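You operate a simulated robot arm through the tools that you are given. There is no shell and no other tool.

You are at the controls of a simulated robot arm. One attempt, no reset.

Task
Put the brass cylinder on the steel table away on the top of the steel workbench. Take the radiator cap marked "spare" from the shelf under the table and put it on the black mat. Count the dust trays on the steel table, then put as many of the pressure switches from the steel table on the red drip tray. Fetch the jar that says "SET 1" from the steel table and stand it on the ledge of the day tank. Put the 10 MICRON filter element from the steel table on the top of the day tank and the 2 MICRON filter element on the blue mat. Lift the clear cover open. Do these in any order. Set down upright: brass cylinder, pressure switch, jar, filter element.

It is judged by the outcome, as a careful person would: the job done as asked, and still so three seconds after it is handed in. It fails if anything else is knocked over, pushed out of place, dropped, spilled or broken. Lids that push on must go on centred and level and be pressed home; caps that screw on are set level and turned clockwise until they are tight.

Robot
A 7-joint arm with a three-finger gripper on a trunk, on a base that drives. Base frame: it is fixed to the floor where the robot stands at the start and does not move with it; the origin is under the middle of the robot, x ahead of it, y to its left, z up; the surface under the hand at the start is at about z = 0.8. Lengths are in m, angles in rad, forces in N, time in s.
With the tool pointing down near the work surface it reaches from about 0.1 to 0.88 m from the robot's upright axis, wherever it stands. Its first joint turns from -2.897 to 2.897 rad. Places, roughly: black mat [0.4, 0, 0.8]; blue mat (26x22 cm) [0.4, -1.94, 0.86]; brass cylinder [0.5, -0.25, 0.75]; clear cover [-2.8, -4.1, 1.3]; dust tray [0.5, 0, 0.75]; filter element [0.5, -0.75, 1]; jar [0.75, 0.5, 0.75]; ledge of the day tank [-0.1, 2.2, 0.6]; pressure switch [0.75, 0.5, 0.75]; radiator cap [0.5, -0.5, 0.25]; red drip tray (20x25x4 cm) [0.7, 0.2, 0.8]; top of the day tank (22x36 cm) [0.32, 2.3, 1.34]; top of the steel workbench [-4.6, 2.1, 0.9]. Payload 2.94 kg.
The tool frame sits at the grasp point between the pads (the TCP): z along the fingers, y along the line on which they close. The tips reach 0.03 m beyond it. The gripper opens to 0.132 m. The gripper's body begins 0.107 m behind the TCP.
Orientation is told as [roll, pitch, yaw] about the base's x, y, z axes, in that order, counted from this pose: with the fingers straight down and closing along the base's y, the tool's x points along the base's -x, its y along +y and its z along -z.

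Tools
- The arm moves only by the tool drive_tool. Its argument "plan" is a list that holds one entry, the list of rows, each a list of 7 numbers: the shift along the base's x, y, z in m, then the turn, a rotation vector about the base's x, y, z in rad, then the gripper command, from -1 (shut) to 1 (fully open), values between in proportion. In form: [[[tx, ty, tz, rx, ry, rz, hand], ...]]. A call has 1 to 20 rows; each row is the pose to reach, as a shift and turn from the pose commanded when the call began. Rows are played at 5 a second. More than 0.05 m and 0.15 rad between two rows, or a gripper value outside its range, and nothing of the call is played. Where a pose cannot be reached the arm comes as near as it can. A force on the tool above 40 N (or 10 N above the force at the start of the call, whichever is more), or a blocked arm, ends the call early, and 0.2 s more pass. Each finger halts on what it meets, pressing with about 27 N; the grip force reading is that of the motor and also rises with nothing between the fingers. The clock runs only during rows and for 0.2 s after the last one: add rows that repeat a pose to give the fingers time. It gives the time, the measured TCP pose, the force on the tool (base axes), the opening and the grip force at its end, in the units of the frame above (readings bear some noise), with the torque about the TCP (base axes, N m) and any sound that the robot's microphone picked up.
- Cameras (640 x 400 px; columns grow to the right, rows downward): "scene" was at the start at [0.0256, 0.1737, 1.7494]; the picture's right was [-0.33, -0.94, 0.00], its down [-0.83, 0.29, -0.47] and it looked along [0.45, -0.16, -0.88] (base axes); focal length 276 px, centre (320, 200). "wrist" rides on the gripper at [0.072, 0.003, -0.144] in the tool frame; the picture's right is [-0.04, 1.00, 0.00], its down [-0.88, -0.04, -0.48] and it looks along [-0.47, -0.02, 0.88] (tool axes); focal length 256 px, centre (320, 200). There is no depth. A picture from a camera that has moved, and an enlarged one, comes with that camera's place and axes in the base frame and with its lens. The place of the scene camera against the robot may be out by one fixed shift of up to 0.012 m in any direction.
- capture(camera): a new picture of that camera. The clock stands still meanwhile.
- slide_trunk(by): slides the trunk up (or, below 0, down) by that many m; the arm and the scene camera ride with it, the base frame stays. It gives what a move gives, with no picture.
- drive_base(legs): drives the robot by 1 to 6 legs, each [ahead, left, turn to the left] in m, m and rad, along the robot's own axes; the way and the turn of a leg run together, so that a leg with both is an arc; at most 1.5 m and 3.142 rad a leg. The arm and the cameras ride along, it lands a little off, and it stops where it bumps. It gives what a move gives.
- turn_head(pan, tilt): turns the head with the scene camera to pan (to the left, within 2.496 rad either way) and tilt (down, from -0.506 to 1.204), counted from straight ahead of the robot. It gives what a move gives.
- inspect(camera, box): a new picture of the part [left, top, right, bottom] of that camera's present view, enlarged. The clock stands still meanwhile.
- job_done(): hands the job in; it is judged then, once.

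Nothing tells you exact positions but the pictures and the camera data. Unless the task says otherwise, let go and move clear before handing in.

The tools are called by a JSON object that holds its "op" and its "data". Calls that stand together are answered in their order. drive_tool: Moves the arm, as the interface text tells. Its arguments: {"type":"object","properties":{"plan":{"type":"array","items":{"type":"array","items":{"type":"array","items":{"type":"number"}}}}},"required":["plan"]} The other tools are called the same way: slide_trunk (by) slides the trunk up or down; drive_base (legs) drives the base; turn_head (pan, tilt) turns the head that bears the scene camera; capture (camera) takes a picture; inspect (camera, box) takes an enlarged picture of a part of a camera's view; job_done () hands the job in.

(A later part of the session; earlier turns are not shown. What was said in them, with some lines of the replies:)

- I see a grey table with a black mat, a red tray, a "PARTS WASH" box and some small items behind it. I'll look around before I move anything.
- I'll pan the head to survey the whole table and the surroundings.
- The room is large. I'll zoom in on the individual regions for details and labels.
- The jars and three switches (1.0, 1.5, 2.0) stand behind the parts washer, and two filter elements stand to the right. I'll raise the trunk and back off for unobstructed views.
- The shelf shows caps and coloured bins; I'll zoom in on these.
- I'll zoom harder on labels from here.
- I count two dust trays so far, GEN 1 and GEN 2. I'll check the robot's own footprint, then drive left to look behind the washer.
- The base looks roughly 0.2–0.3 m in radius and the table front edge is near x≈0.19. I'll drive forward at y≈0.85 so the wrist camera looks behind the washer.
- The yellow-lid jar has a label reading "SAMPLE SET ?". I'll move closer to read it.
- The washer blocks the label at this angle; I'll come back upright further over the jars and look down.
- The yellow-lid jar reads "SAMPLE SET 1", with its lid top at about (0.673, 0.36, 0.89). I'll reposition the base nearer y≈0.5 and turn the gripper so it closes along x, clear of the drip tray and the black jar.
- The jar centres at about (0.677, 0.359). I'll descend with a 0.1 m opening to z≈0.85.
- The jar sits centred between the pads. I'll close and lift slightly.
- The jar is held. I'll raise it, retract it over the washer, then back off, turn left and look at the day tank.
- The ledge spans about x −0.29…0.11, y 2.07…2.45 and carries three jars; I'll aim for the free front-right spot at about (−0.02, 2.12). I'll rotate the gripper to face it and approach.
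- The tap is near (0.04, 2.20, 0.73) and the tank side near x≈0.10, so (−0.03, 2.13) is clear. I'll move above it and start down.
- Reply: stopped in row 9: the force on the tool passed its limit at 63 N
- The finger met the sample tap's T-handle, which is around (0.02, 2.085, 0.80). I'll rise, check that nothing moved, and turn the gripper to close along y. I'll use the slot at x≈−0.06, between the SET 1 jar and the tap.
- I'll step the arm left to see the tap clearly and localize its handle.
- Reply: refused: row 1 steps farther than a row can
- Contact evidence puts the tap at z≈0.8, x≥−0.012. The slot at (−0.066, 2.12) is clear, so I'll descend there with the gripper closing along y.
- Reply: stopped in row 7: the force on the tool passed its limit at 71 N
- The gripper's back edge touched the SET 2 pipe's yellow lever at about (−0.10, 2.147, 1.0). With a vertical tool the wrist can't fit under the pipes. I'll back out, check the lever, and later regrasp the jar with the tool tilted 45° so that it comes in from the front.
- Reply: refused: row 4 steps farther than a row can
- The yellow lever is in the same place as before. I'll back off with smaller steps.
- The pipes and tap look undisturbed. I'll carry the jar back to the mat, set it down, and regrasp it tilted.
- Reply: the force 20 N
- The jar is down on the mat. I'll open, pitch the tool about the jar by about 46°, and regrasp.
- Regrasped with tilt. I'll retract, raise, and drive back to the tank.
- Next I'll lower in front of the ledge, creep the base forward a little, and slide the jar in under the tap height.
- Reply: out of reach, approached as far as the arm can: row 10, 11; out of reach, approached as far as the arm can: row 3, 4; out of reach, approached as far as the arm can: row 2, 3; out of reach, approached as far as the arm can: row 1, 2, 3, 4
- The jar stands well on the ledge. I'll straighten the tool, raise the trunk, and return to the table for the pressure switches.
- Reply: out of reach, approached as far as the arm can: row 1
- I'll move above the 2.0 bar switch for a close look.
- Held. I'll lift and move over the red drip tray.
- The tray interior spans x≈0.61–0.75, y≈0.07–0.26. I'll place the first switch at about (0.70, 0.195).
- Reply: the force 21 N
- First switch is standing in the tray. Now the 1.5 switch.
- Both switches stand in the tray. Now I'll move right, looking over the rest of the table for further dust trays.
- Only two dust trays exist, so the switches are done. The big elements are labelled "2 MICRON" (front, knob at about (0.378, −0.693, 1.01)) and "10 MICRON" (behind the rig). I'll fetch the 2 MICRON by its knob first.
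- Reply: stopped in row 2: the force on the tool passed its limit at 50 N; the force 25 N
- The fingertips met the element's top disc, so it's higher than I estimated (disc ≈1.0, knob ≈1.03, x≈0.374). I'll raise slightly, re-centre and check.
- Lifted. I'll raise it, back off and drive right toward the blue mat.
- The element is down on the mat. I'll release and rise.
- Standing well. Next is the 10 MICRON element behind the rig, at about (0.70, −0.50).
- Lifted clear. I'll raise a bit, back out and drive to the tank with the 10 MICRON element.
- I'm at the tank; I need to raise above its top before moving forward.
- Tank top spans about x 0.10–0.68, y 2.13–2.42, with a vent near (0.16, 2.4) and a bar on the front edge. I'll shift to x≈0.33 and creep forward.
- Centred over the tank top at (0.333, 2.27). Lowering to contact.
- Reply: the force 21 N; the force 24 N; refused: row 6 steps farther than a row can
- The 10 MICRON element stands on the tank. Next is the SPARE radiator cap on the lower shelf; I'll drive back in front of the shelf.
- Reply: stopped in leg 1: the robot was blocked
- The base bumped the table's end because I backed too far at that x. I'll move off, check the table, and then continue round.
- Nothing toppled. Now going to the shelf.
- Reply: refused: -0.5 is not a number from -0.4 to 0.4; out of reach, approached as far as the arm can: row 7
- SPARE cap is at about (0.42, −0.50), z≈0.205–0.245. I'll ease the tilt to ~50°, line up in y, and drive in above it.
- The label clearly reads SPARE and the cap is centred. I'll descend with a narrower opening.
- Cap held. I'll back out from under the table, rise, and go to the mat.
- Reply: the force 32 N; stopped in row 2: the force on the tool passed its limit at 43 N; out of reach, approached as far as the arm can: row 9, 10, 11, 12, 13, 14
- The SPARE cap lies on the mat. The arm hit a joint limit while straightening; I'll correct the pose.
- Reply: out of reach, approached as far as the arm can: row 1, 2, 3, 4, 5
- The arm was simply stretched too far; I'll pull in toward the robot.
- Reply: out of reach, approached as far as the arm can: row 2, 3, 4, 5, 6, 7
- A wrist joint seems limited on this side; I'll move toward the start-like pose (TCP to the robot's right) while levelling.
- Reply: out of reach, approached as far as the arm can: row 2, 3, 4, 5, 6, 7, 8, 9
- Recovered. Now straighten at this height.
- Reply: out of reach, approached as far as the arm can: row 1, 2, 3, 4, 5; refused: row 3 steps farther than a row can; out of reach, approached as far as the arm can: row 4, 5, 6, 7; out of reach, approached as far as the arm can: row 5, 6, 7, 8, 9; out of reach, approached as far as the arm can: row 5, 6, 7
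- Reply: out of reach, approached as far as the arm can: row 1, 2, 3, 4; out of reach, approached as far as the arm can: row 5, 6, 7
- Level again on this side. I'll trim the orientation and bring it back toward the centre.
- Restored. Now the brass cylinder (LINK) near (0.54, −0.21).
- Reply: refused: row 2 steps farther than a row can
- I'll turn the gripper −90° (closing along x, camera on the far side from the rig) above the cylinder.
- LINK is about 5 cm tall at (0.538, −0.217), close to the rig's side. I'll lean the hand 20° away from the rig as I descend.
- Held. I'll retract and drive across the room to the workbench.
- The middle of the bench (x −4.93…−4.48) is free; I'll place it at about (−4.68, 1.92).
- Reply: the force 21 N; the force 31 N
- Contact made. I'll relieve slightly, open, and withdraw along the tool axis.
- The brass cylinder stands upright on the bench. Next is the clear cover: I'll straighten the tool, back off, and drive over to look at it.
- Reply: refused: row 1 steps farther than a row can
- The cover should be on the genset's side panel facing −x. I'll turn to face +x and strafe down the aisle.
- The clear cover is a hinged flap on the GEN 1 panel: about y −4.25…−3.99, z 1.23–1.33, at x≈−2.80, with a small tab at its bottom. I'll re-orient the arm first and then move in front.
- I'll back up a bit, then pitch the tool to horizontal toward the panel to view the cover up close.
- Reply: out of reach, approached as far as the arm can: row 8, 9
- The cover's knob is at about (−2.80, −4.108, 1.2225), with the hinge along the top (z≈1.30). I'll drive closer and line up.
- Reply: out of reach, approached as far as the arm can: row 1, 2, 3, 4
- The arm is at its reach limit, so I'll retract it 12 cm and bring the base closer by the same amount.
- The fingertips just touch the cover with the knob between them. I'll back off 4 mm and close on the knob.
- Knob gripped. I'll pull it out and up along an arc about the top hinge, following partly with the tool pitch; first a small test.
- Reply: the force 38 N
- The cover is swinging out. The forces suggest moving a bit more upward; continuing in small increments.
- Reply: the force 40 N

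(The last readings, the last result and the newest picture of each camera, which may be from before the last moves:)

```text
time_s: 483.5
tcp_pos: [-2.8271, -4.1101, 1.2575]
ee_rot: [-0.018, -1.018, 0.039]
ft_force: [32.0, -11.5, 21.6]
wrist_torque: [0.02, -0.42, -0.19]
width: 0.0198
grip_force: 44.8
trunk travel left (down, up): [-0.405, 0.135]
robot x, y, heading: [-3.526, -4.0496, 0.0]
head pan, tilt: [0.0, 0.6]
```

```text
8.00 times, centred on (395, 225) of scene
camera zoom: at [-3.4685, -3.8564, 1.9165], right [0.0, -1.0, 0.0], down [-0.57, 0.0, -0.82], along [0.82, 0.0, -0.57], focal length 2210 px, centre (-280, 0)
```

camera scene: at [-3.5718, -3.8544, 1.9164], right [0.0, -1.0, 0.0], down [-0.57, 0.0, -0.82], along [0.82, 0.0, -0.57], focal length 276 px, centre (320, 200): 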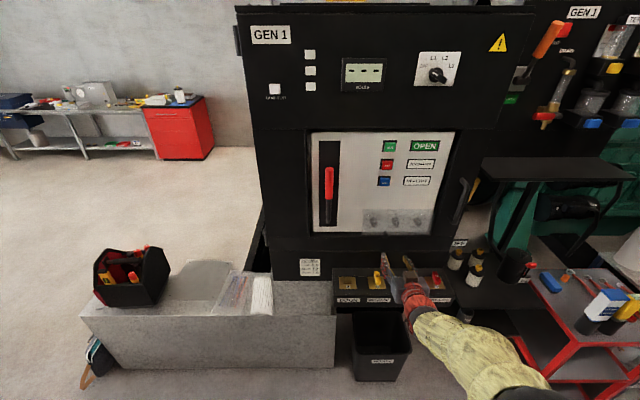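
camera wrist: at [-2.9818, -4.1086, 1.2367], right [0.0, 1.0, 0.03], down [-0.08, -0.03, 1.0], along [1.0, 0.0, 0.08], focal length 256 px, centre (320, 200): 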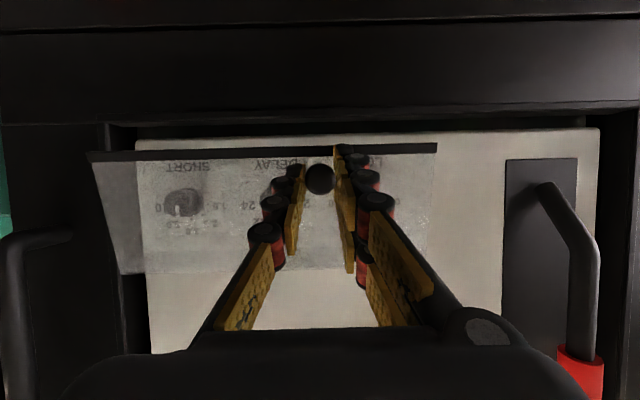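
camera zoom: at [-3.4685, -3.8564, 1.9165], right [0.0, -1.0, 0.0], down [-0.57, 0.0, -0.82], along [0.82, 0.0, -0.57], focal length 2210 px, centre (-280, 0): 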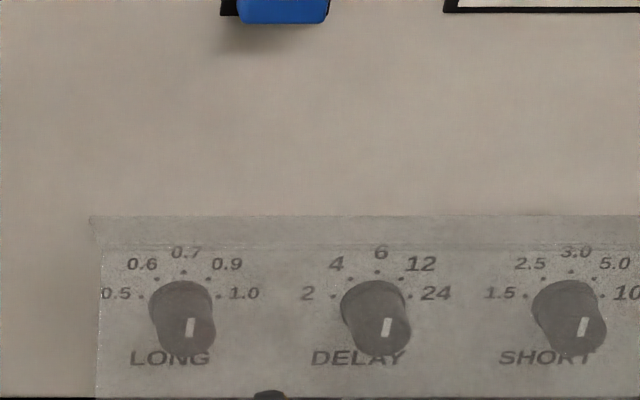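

The force pattern fits a hinge set deeper (at about x −2.736, z 1.30), with the cover about 20° open now. I'll continue along the recalculated arc.

{"op": "drive_tool", "data": {"plan": [[[-0.001, 0, 0.008, 0, 0, 0, -1], [-0.0037, 0, 0.0148, 0, 0, 0, -1], [-0.0065, 0, 0.021, 0, 0.024, 0, -1], [-0.0084, 0, 0.0272, 0, 0.048, 0, -1], [-0.0098, 0, 0.034, 0, 0.09, 0, -1], [-0.0108, 0, 0.0408, 0, 0.138, 0, -1], [-0.0108, 0, 0.0408, 0, 0.138, 0, -1]]]}}

{"op": "inspect", "data": {"camera": "wrist", "box": [60, 60, 480, 300]}}

{"op": "inspect", "data": {"camera": "scene", "box": [330, 190, 450, 290]}}

```text
time_s: 485.1
tcp_pos: [-2.844, -4.1093, 1.2916]
ee_rot: [-0.014, -0.868, 0.03]
ft_force: [-10.7, -10.9, -14.7]
wrist_torque: [-0.24, 1.56, -0.22]
width: 0.0198
grip_force: 45.0
trunk travel left (down, up): [-0.405, 0.135]
robot x, y, heading: [-3.522, -4.052, 0.001]
head pan, tilt: [0.0, 0.6]
```

```text
1.52 times, centred on (270, 180) of wrist
camera zoom: at [-3.0019, -4.1085, 1.3285], right [0.01, 1.0, 0.03], down [0.2, -0.03, 0.98], along [0.98, 0.0, -0.2], focal length 390 px, centre (396, 230)
```

zoom: 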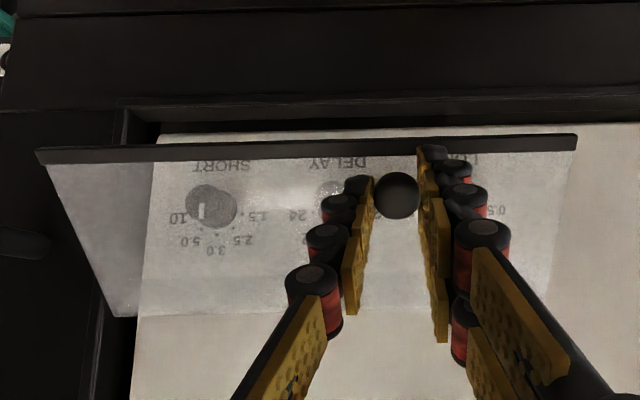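

```text
4.00 times, centred on (390, 240) of scene
camera zoom: at [-3.4719, -3.8565, 1.9165], right [0.0, -1.0, 0.0], down [-0.57, 0.0, -0.82], along [0.82, 0.0, -0.57], focal length 1105 px, centre (40, 40)
```

zoom: 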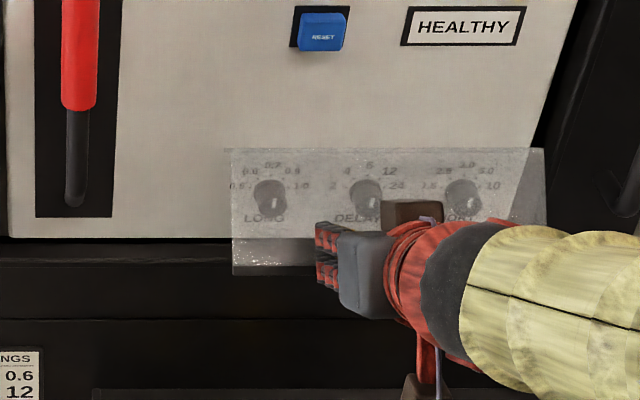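

Opening nicely (~41°). Continuing the arc upward.

{"op": "drive_tool", "data": {"plan": [[[-0.002, -0.002, 0.005, 0, 0.05, 0, -1], [-0.0019, -0.003, 0.012, 0, 0.1, 0, -1], [-0.0012, -0.003, 0.019, 0, 0.15, 0, -1], [-0.0005, -0.003, 0.0261, 0, 0.2, 0, -1], [0.0013, -0.003, 0.033, 0, 0.255, 0, -1], [0.0031, -0.003, 0.0399, 0, 0.31, 0, -1], [0.0031, -0.003, 0.0399, 0, 0.31, 0, -1]]]}}

{"op": "capture", "data": {"camera": "wrist"}}

{"op": "inspect", "data": {"camera": "scene", "box": [330, 170, 450, 270]}}

```text
time_s: 486.1
tcp_pos: [-2.8458, -4.1097, 1.3142]
ee_rot: [0.012, -0.733, 0.028]
ft_force: [-8.3, -7.0, 2.9]
wrist_torque: [-0.3, -0.22, -0.2]
width: 0.0198
grip_force: 44.7
out of reach, approached as far as the arm can: row 3, 4
trunk travel left (down, up): [-0.405, 0.135]
robot x, y, heading: [-3.5233, -4.0504, -0.007]
head pan, tilt: [0.0, 0.6]
stopped in row 4: the force on the tool passed its limit at 42 N (the readings are from after the stop); the commanded pose is now the measured one
```

```text
taken
camera wrist: at [-2.9965, -4.1112, 1.3722], right [0.0, 1.0, 0.04], down [0.34, -0.03, 0.94], along [0.94, 0.01, -0.34], focal length 256 px, centre (320, 200)
```

wrist: 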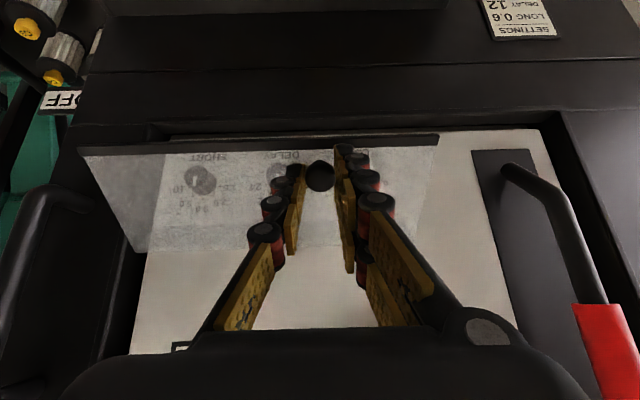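

```text
4.00 times, centred on (390, 220) of scene
camera zoom: at [-3.4734, -3.8551, 1.9168], right [0.0, -1.0, 0.0], down [-0.56, 0.0, -0.83], along [0.83, 0.0, -0.56], focal length 1105 px, centre (40, 120)
```

zoom: 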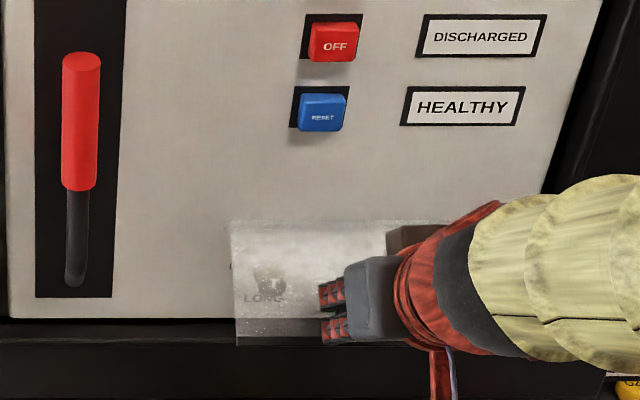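

I'll keep the orientation fixed and continue with translation only.

{"op": "drive_tool", "data": {"plan": [[[-0.001, -0.001, 0.006, 0, 0, 0, -1], [-0.001, -0.002, 0.0125, 0, 0, 0, -1], [0, -0.002, 0.019, 0, 0, 0, -1], [0.001, -0.002, 0.025, 0, 0, 0, -1], [0.003, -0.002, 0.031, 0, 0, 0, -1], [0.003, -0.002, 0.031, 0, 0, 0, -1]]]}}

{"op": "capture", "data": {"camera": "wrist"}}

{"op": "inspect", "data": {"camera": "scene", "box": [330, 170, 450, 270]}}

```text
time_s: 487.5
tcp_pos: [-2.8435, -4.1086, 1.3467]
ee_rot: [0.012, -0.734, 0.028]
ft_force: [-22.5, -2.5, -5.3]
wrist_torque: [-0.28, 1.51, -0.08]
width: 0.0203
grip_force: 44.5
trunk travel left (down, up): [-0.405, 0.135]
robot x, y, heading: [-3.5247, -4.0503, -0.0]
head pan, tilt: [0.0, 0.6]
```

```text
taken
camera wrist: at [-2.9943, -4.1117, 1.4038], right [0.0, 1.0, 0.04], down [0.34, -0.03, 0.94], along [0.94, 0.02, -0.34], focal length 256 px, centre (320, 200)
```

wrist: 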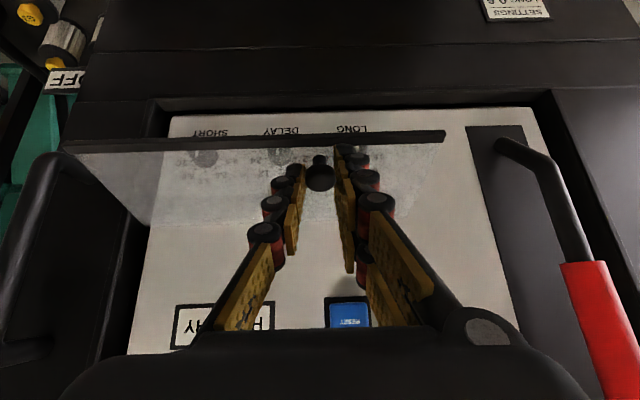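

```text
4.00 times, centred on (390, 220) of scene
camera zoom: at [-3.475, -3.855, 1.9166], right [0.0, -1.0, 0.0], down [-0.56, 0.0, -0.83], along [0.83, 0.0, -0.56], focal length 1105 px, centre (40, 120)
```

zoom: 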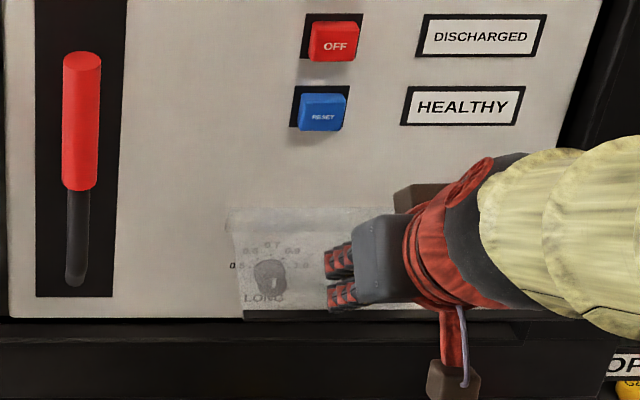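

{"op": "drive_tool", "data": {"plan": [[[-0.004, 0, 0.003, 0, 0, 0, -1], [-0.002, 0, 0.009, 0, 0, 0, -1], [0, 0, 0.015, 0, 0, 0, -1], [0.003, 0, 0.021, 0, 0, 0, -1], [0.006, 0, 0.0265, 0, 0, 0, -1], [0.0095, 0, 0.032, 0, 0, 0, -1], [0.0095, 0, 0.032, 0, 0, 0, -1]]]}}

{"op": "capture", "data": {"camera": "wrist"}}

{"op": "inspect", "data": {"camera": "scene", "box": [330, 150, 450, 250]}}

```text
time_s: 489.1
tcp_pos: [-2.833, -4.1109, 1.3802]
ee_rot: [0.013, -0.736, 0.029]
ft_force: [-22.0, -1.4, 2.4]
wrist_torque: [0.02, 1.3, -0.35]
width: 0.0197
grip_force: 44.4
trunk travel left (down, up): [-0.405, 0.135]
robot x, y, heading: [-3.5237, -4.0531, -0.002]
head pan, tilt: [0.0, 0.6]
```

```text
taken
camera wrist: at [-2.9849, -4.1118, 1.4375], right [0.0, 1.0, 0.04], down [0.33, -0.03, 0.94], along [0.94, 0.02, -0.33], focal length 256 px, centre (320, 200)
```

wrist: 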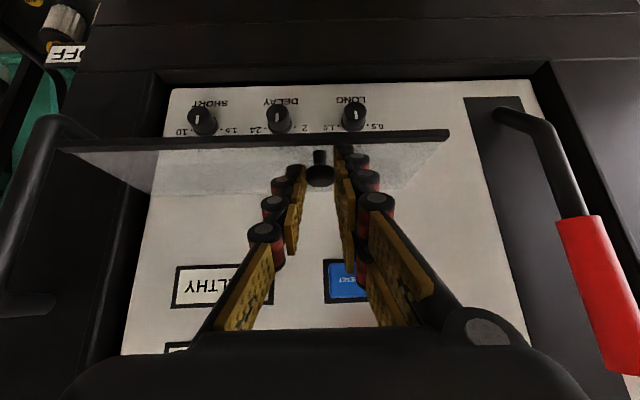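

```text
4.00 times, centred on (390, 200) of scene
camera zoom: at [-3.4758, -3.8549, 1.9167], right [0.0, -1.0, 0.0], down [-0.56, 0.0, -0.83], along [0.83, 0.0, -0.56], focal length 1105 px, centre (40, 200)
```

zoom: 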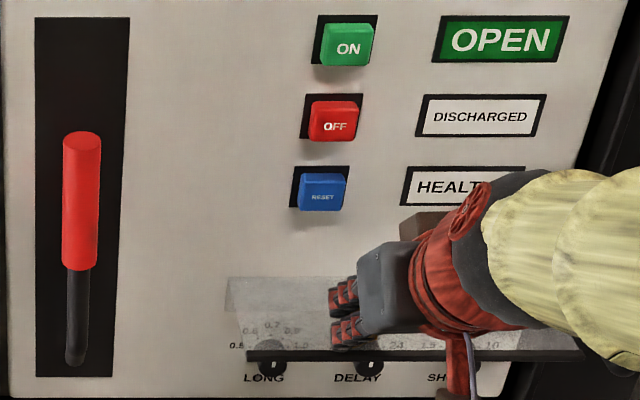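

{"op": "drive_tool", "data": {"plan": [[[-0.003, 0, 0.003, 0, 0, 0, -1], [0, 0, 0.007, 0, 0, 0, -1], [0.004, 0, 0.011, 0, 0, 0, -1], [0.008, 0, 0.015, 0, 0, 0, -1], [0.012, 0, 0.0185, 0, 0, 0, -1], [0.012, 0, 0.0185, 0, 0, 0, -1]]]}}

{"op": "capture", "data": {"camera": "wrist"}}

{"op": "inspect", "data": {"camera": "scene", "box": [330, 150, 450, 250]}}

```text
time_s: 490.5
tcp_pos: [-2.8257, -4.1088, 1.3981]
ee_rot: [0.013, -0.733, 0.028]
ft_force: [-35.8, -1.8, 6.0]
wrist_torque: [-0.02, 1.49, 0.04]
width: 0.0173
grip_force: 42.7
trunk travel left (down, up): [-0.405, 0.135]
robot x, y, heading: [-3.525, -4.05, -0.001]
head pan, tilt: [0.0, 0.6]
```

```text
taken
camera wrist: at [-2.9764, -4.1119, 1.4551], right [0.0, 1.0, 0.04], down [0.34, -0.03, 0.94], along [0.94, 0.02, -0.34], focal length 256 px, centre (320, 200)
```

wrist: 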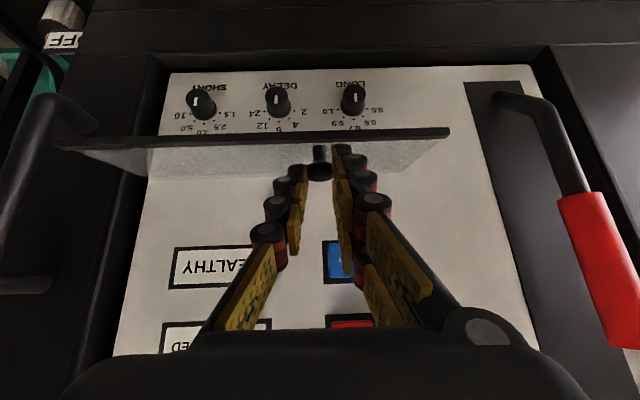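

```text
4.00 times, centred on (390, 200) of scene
camera zoom: at [-3.479, -3.8549, 1.9167], right [0.0, -1.0, 0.0], down [-0.56, 0.0, -0.83], along [0.83, 0.0, -0.56], focal length 1105 px, centre (40, 200)
```

zoom: 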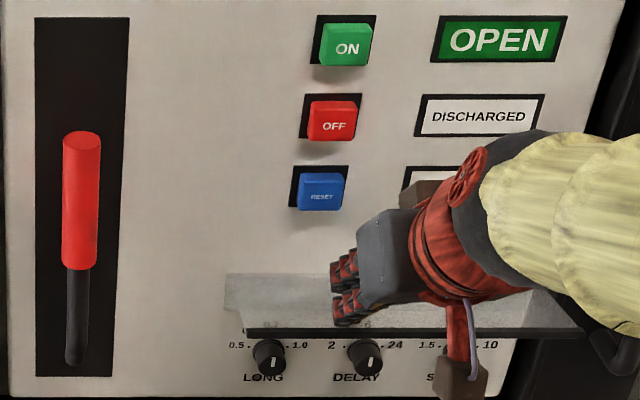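

The cover is about 100° open and probably at its stop. I'll relieve the force, release and see whether it stays.

{"op": "drive_tool", "data": {"plan": [[[-0.005, 0, 0.001, 0, 0, 0, -1], [-0.005, 0, 0.001, 0, 0, 0, -0.8], [-0.005, 0, 0.001, 0, 0, 0, -0.5], [-0.005, 0, 0.001, 0, 0, 0, -0.4], [-0.005, 0, 0.001, 0, 0, 0, -0.4]]]}}

{"op": "capture", "data": {"camera": "wrist"}}

```text
time_s: 491.7
tcp_pos: [-2.8246, -4.1106, 1.3964]
ee_rot: [0.011, -0.732, 0.028]
ft_force: [-0.1, 0.7, 0.4]
wrist_torque: [0.02, 0.0, 0.01]
width: 0.0399
grip_force: 0.2
trunk travel left (down, up): [-0.405, 0.135]
robot x, y, heading: [-3.5237, -4.0526, -0.005]
head pan, tilt: [0.0, 0.6]
```

```text
taken
camera wrist: at [-2.9753, -4.1118, 1.4545], right [0.0, 1.0, 0.04], down [0.34, -0.03, 0.94], along [0.94, 0.02, -0.34], focal length 256 px, centre (320, 200)
```

wrist: 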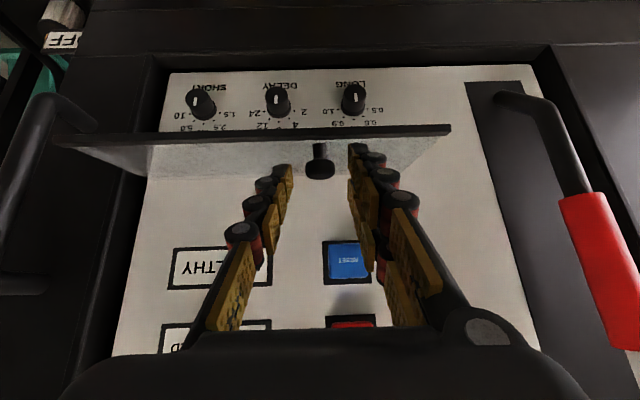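

The cover stays up by itself. I'll withdraw along the tool axis and look.

{"op": "drive_tool", "data": {"plan": [[[-0.01, 0, 0.011, 0, 0, 0, -0.4], [-0.03, 0, 0.033, 0, 0, 0, -0.4], [-0.055, 0, 0.055, 0, 0, 0, -0.4], [-0.085, 0, 0.07, 0, 0, 0, -0.4], [-0.12, 0, 0.08, 0, 0, 0, -0.4], [-0.16, 0, 0.08, 0, 0, 0, -0.4], [-0.2, 0, 0.08, 0, 0, 0, -0.4], [-0.2, 0, 0.08, 0, 0, 0, -0.4]]]}}

{"op": "capture", "data": {"camera": "wrist"}}

{"op": "inspect", "data": {"camera": "scene", "box": [330, 150, 450, 250]}}

```text
time_s: 493.5
tcp_pos: [-3.0222, -4.1102, 1.4749]
ee_rot: [0.014, -0.73, 0.028]
ft_force: [0.6, 0.4, 0.2]
wrist_torque: [0.01, -0.01, -0.01]
width: 0.0398
grip_force: 0.0
trunk travel left (down, up): [-0.405, 0.135]
robot x, y, heading: [-3.5227, -4.049, -0.006]
head pan, tilt: [0.0, 0.6]
```

```text
taken
camera wrist: at [-3.1739, -4.1133, 1.533], right [0.0, 1.0, 0.04], down [0.34, -0.03, 0.94], along [0.94, 0.02, -0.34], focal length 256 px, centre (320, 200)
```

wrist: 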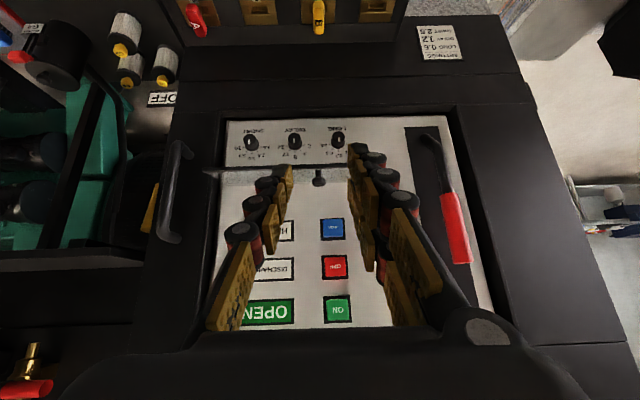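

```text
4.00 times, centred on (390, 200) of scene
camera zoom: at [-3.4704, -3.8549, 1.9164], right [0.0, -1.0, 0.0], down [-0.57, 0.0, -0.82], along [0.82, 0.0, -0.57], focal length 1105 px, centre (40, 200)
```

zoom: 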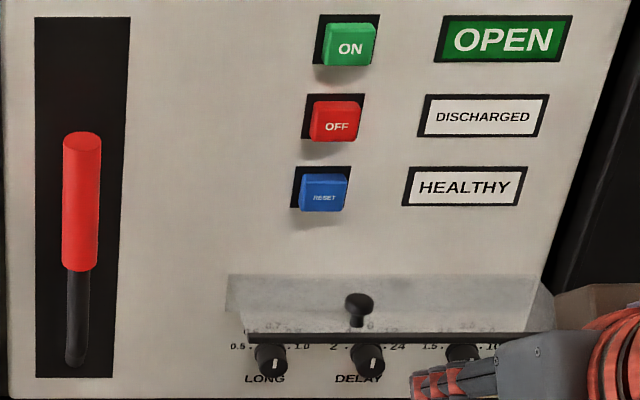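

The cover holds open. I'll back the robot clear, check once more that it stays, and then hand in.

{"op": "drive_base", "data": {"legs": [[-0.2, 0, 0]]}}

{"op": "capture", "data": {"camera": "scene"}}

{"op": "inspect", "data": {"camera": "scene", "box": [330, 130, 450, 230]}}

```text
time_s: 495.1
tcp_pos: [-3.2261, -4.1111, 1.4752]
ee_rot: [0.013, -0.732, 0.026]
ft_force: [-0.4, 0.2, -0.6]
wrist_torque: [-0.05, -0.02, 0.02]
width: 0.0397
grip_force: 0.0
trunk travel left (down, up): [-0.405, 0.135]
robot x, y, heading: [-3.7275, -4.047, -0.006]
head pan, tilt: [0.0, 0.6]
```

```text
taken
camera scene: at [-3.6744, -3.854, 1.9165], right [-0.01, -1.0, 0.0], down [-0.56, 0.0, -0.83], along [0.83, 0.0, -0.56], focal length 276 px, centre (320, 200)
```

scene: 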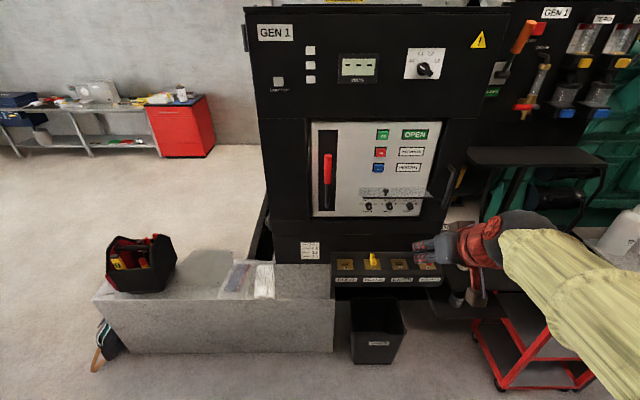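

```text
4.00 times, centred on (390, 180) of scene
camera zoom: at [-3.6744, -3.854, 1.9165], right [-0.01, -1.0, 0.0], down [-0.56, 0.0, -0.83], along [0.83, 0.0, -0.56], focal length 1105 px, centre (40, 280)
```

zoom: 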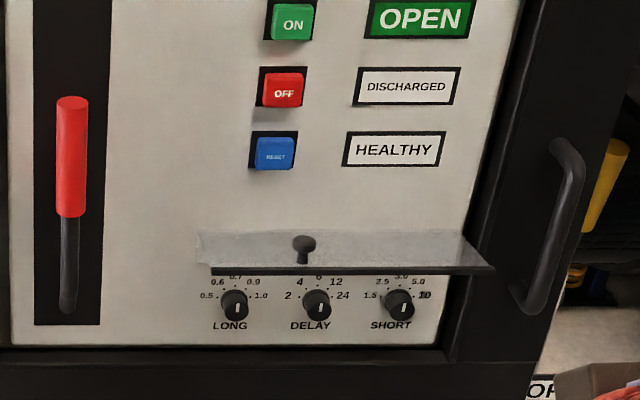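

The cover is open and stable. I'll take one last distant look at the table and chest before handing in.

{"op": "inspect", "data": {"camera": "scene", "box": [0, 70, 220, 170]}}

{"op": "turn_head", "data": {"pan": 0.9, "tilt": 0.2}}

{"op": "inspect", "data": {"camera": "scene", "box": [200, 120, 520, 320]}}

```text
2.91 times, centred on (110, 120) of scene
camera zoom: at [-3.6744, -3.854, 1.9165], right [-0.01, -1.0, 0.0], down [-0.56, 0.0, -0.83], along [0.83, 0.0, -0.56], focal length 804 px, centre (931, 433)
```

zoom: 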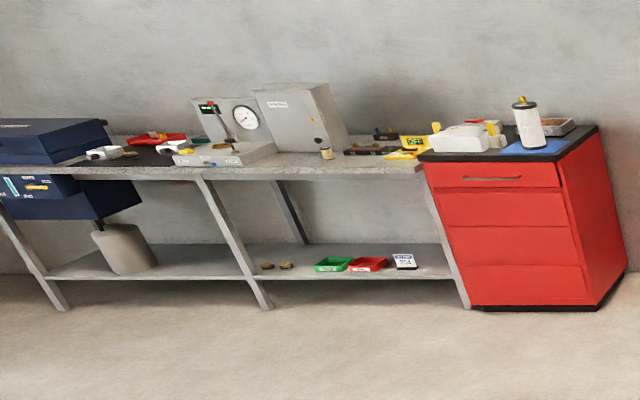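

```text
time_s: 496.3
tcp_pos: [-3.2255, -4.1104, 1.4763]
ee_rot: [0.011, -0.73, 0.027]
ft_force: [0.0, -0.3, 0.3]
wrist_torque: [0.02, 0.0, -0.01]
width: 0.0393
grip_force: 0.0
trunk travel left (down, up): [-0.405, 0.135]
robot x, y, heading: [-3.7272, -4.0487, -0.01]
head pan, tilt: [0.901, 0.201]
```

```text
2.00 times, centred on (360, 220) of scene
camera zoom: at [-3.7024, -3.7809, 1.9532], right [0.78, -0.63, 0.0], down [-0.13, -0.16, -0.98], along [0.61, 0.76, -0.2], focal length 553 px, centre (240, 160)
```

zoom: 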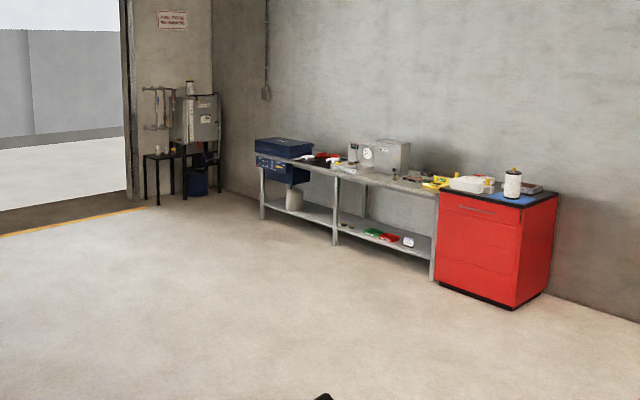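

Everything I can make out from here is in place: the 2 MICRON element on the blue mat, the 10 MICRON element on the tank, and the jars on the ledge. I confirmed the switches, the cap and the brass cylinder when I set them down, and the cover is still open. I'm handing in.

{"op": "job_done", "data": {}}

```text
The job is handed in.
```

I did every part of the job and handed it in; no result came back, so what follows is what I saw in the pictures.

- **Brass cylinder:** it stands upright near the middle of the workbench top, between the two kits. It is marked "LINK".
- **Radiator cap:** the one marked "SPARE" is on the black mat.
- **Pressure switches:** I counted two dust trays on the table, GEN 1 and GEN 2. The 2.0 bar and 1.5 bar switches stand upright in the red drip tray.
- **Jar:** the yellow-lidded "SAMPLE SET 1" jar stands upright near the front of the day tank ledge.
- **Filter elements:** the 10 MICRON element stands on top of the day tank, and the 2 MICRON element stands on the blue mat. There is also a small roll on the table marked "10 micron". I took the large element labelled "10 MICRON" to be the one you meant.
- **Clear cover:** it is open to about 100° and stayed up after I let go. I didn't check whether it opens further.

A few things were bumped along the way:

- **At the day tank:** the gripper hit the sample tap and then the yellow SET 2 lever, at about 63 N and 71 N. Both looked unmoved afterwards.
- **At the steel table:** the base backed into the end of the table once. Nothing fell over.
- **2 MICRON element:** the gripper pressed its top at about 50 N while I was finding the height of its knob. It still stands upright.
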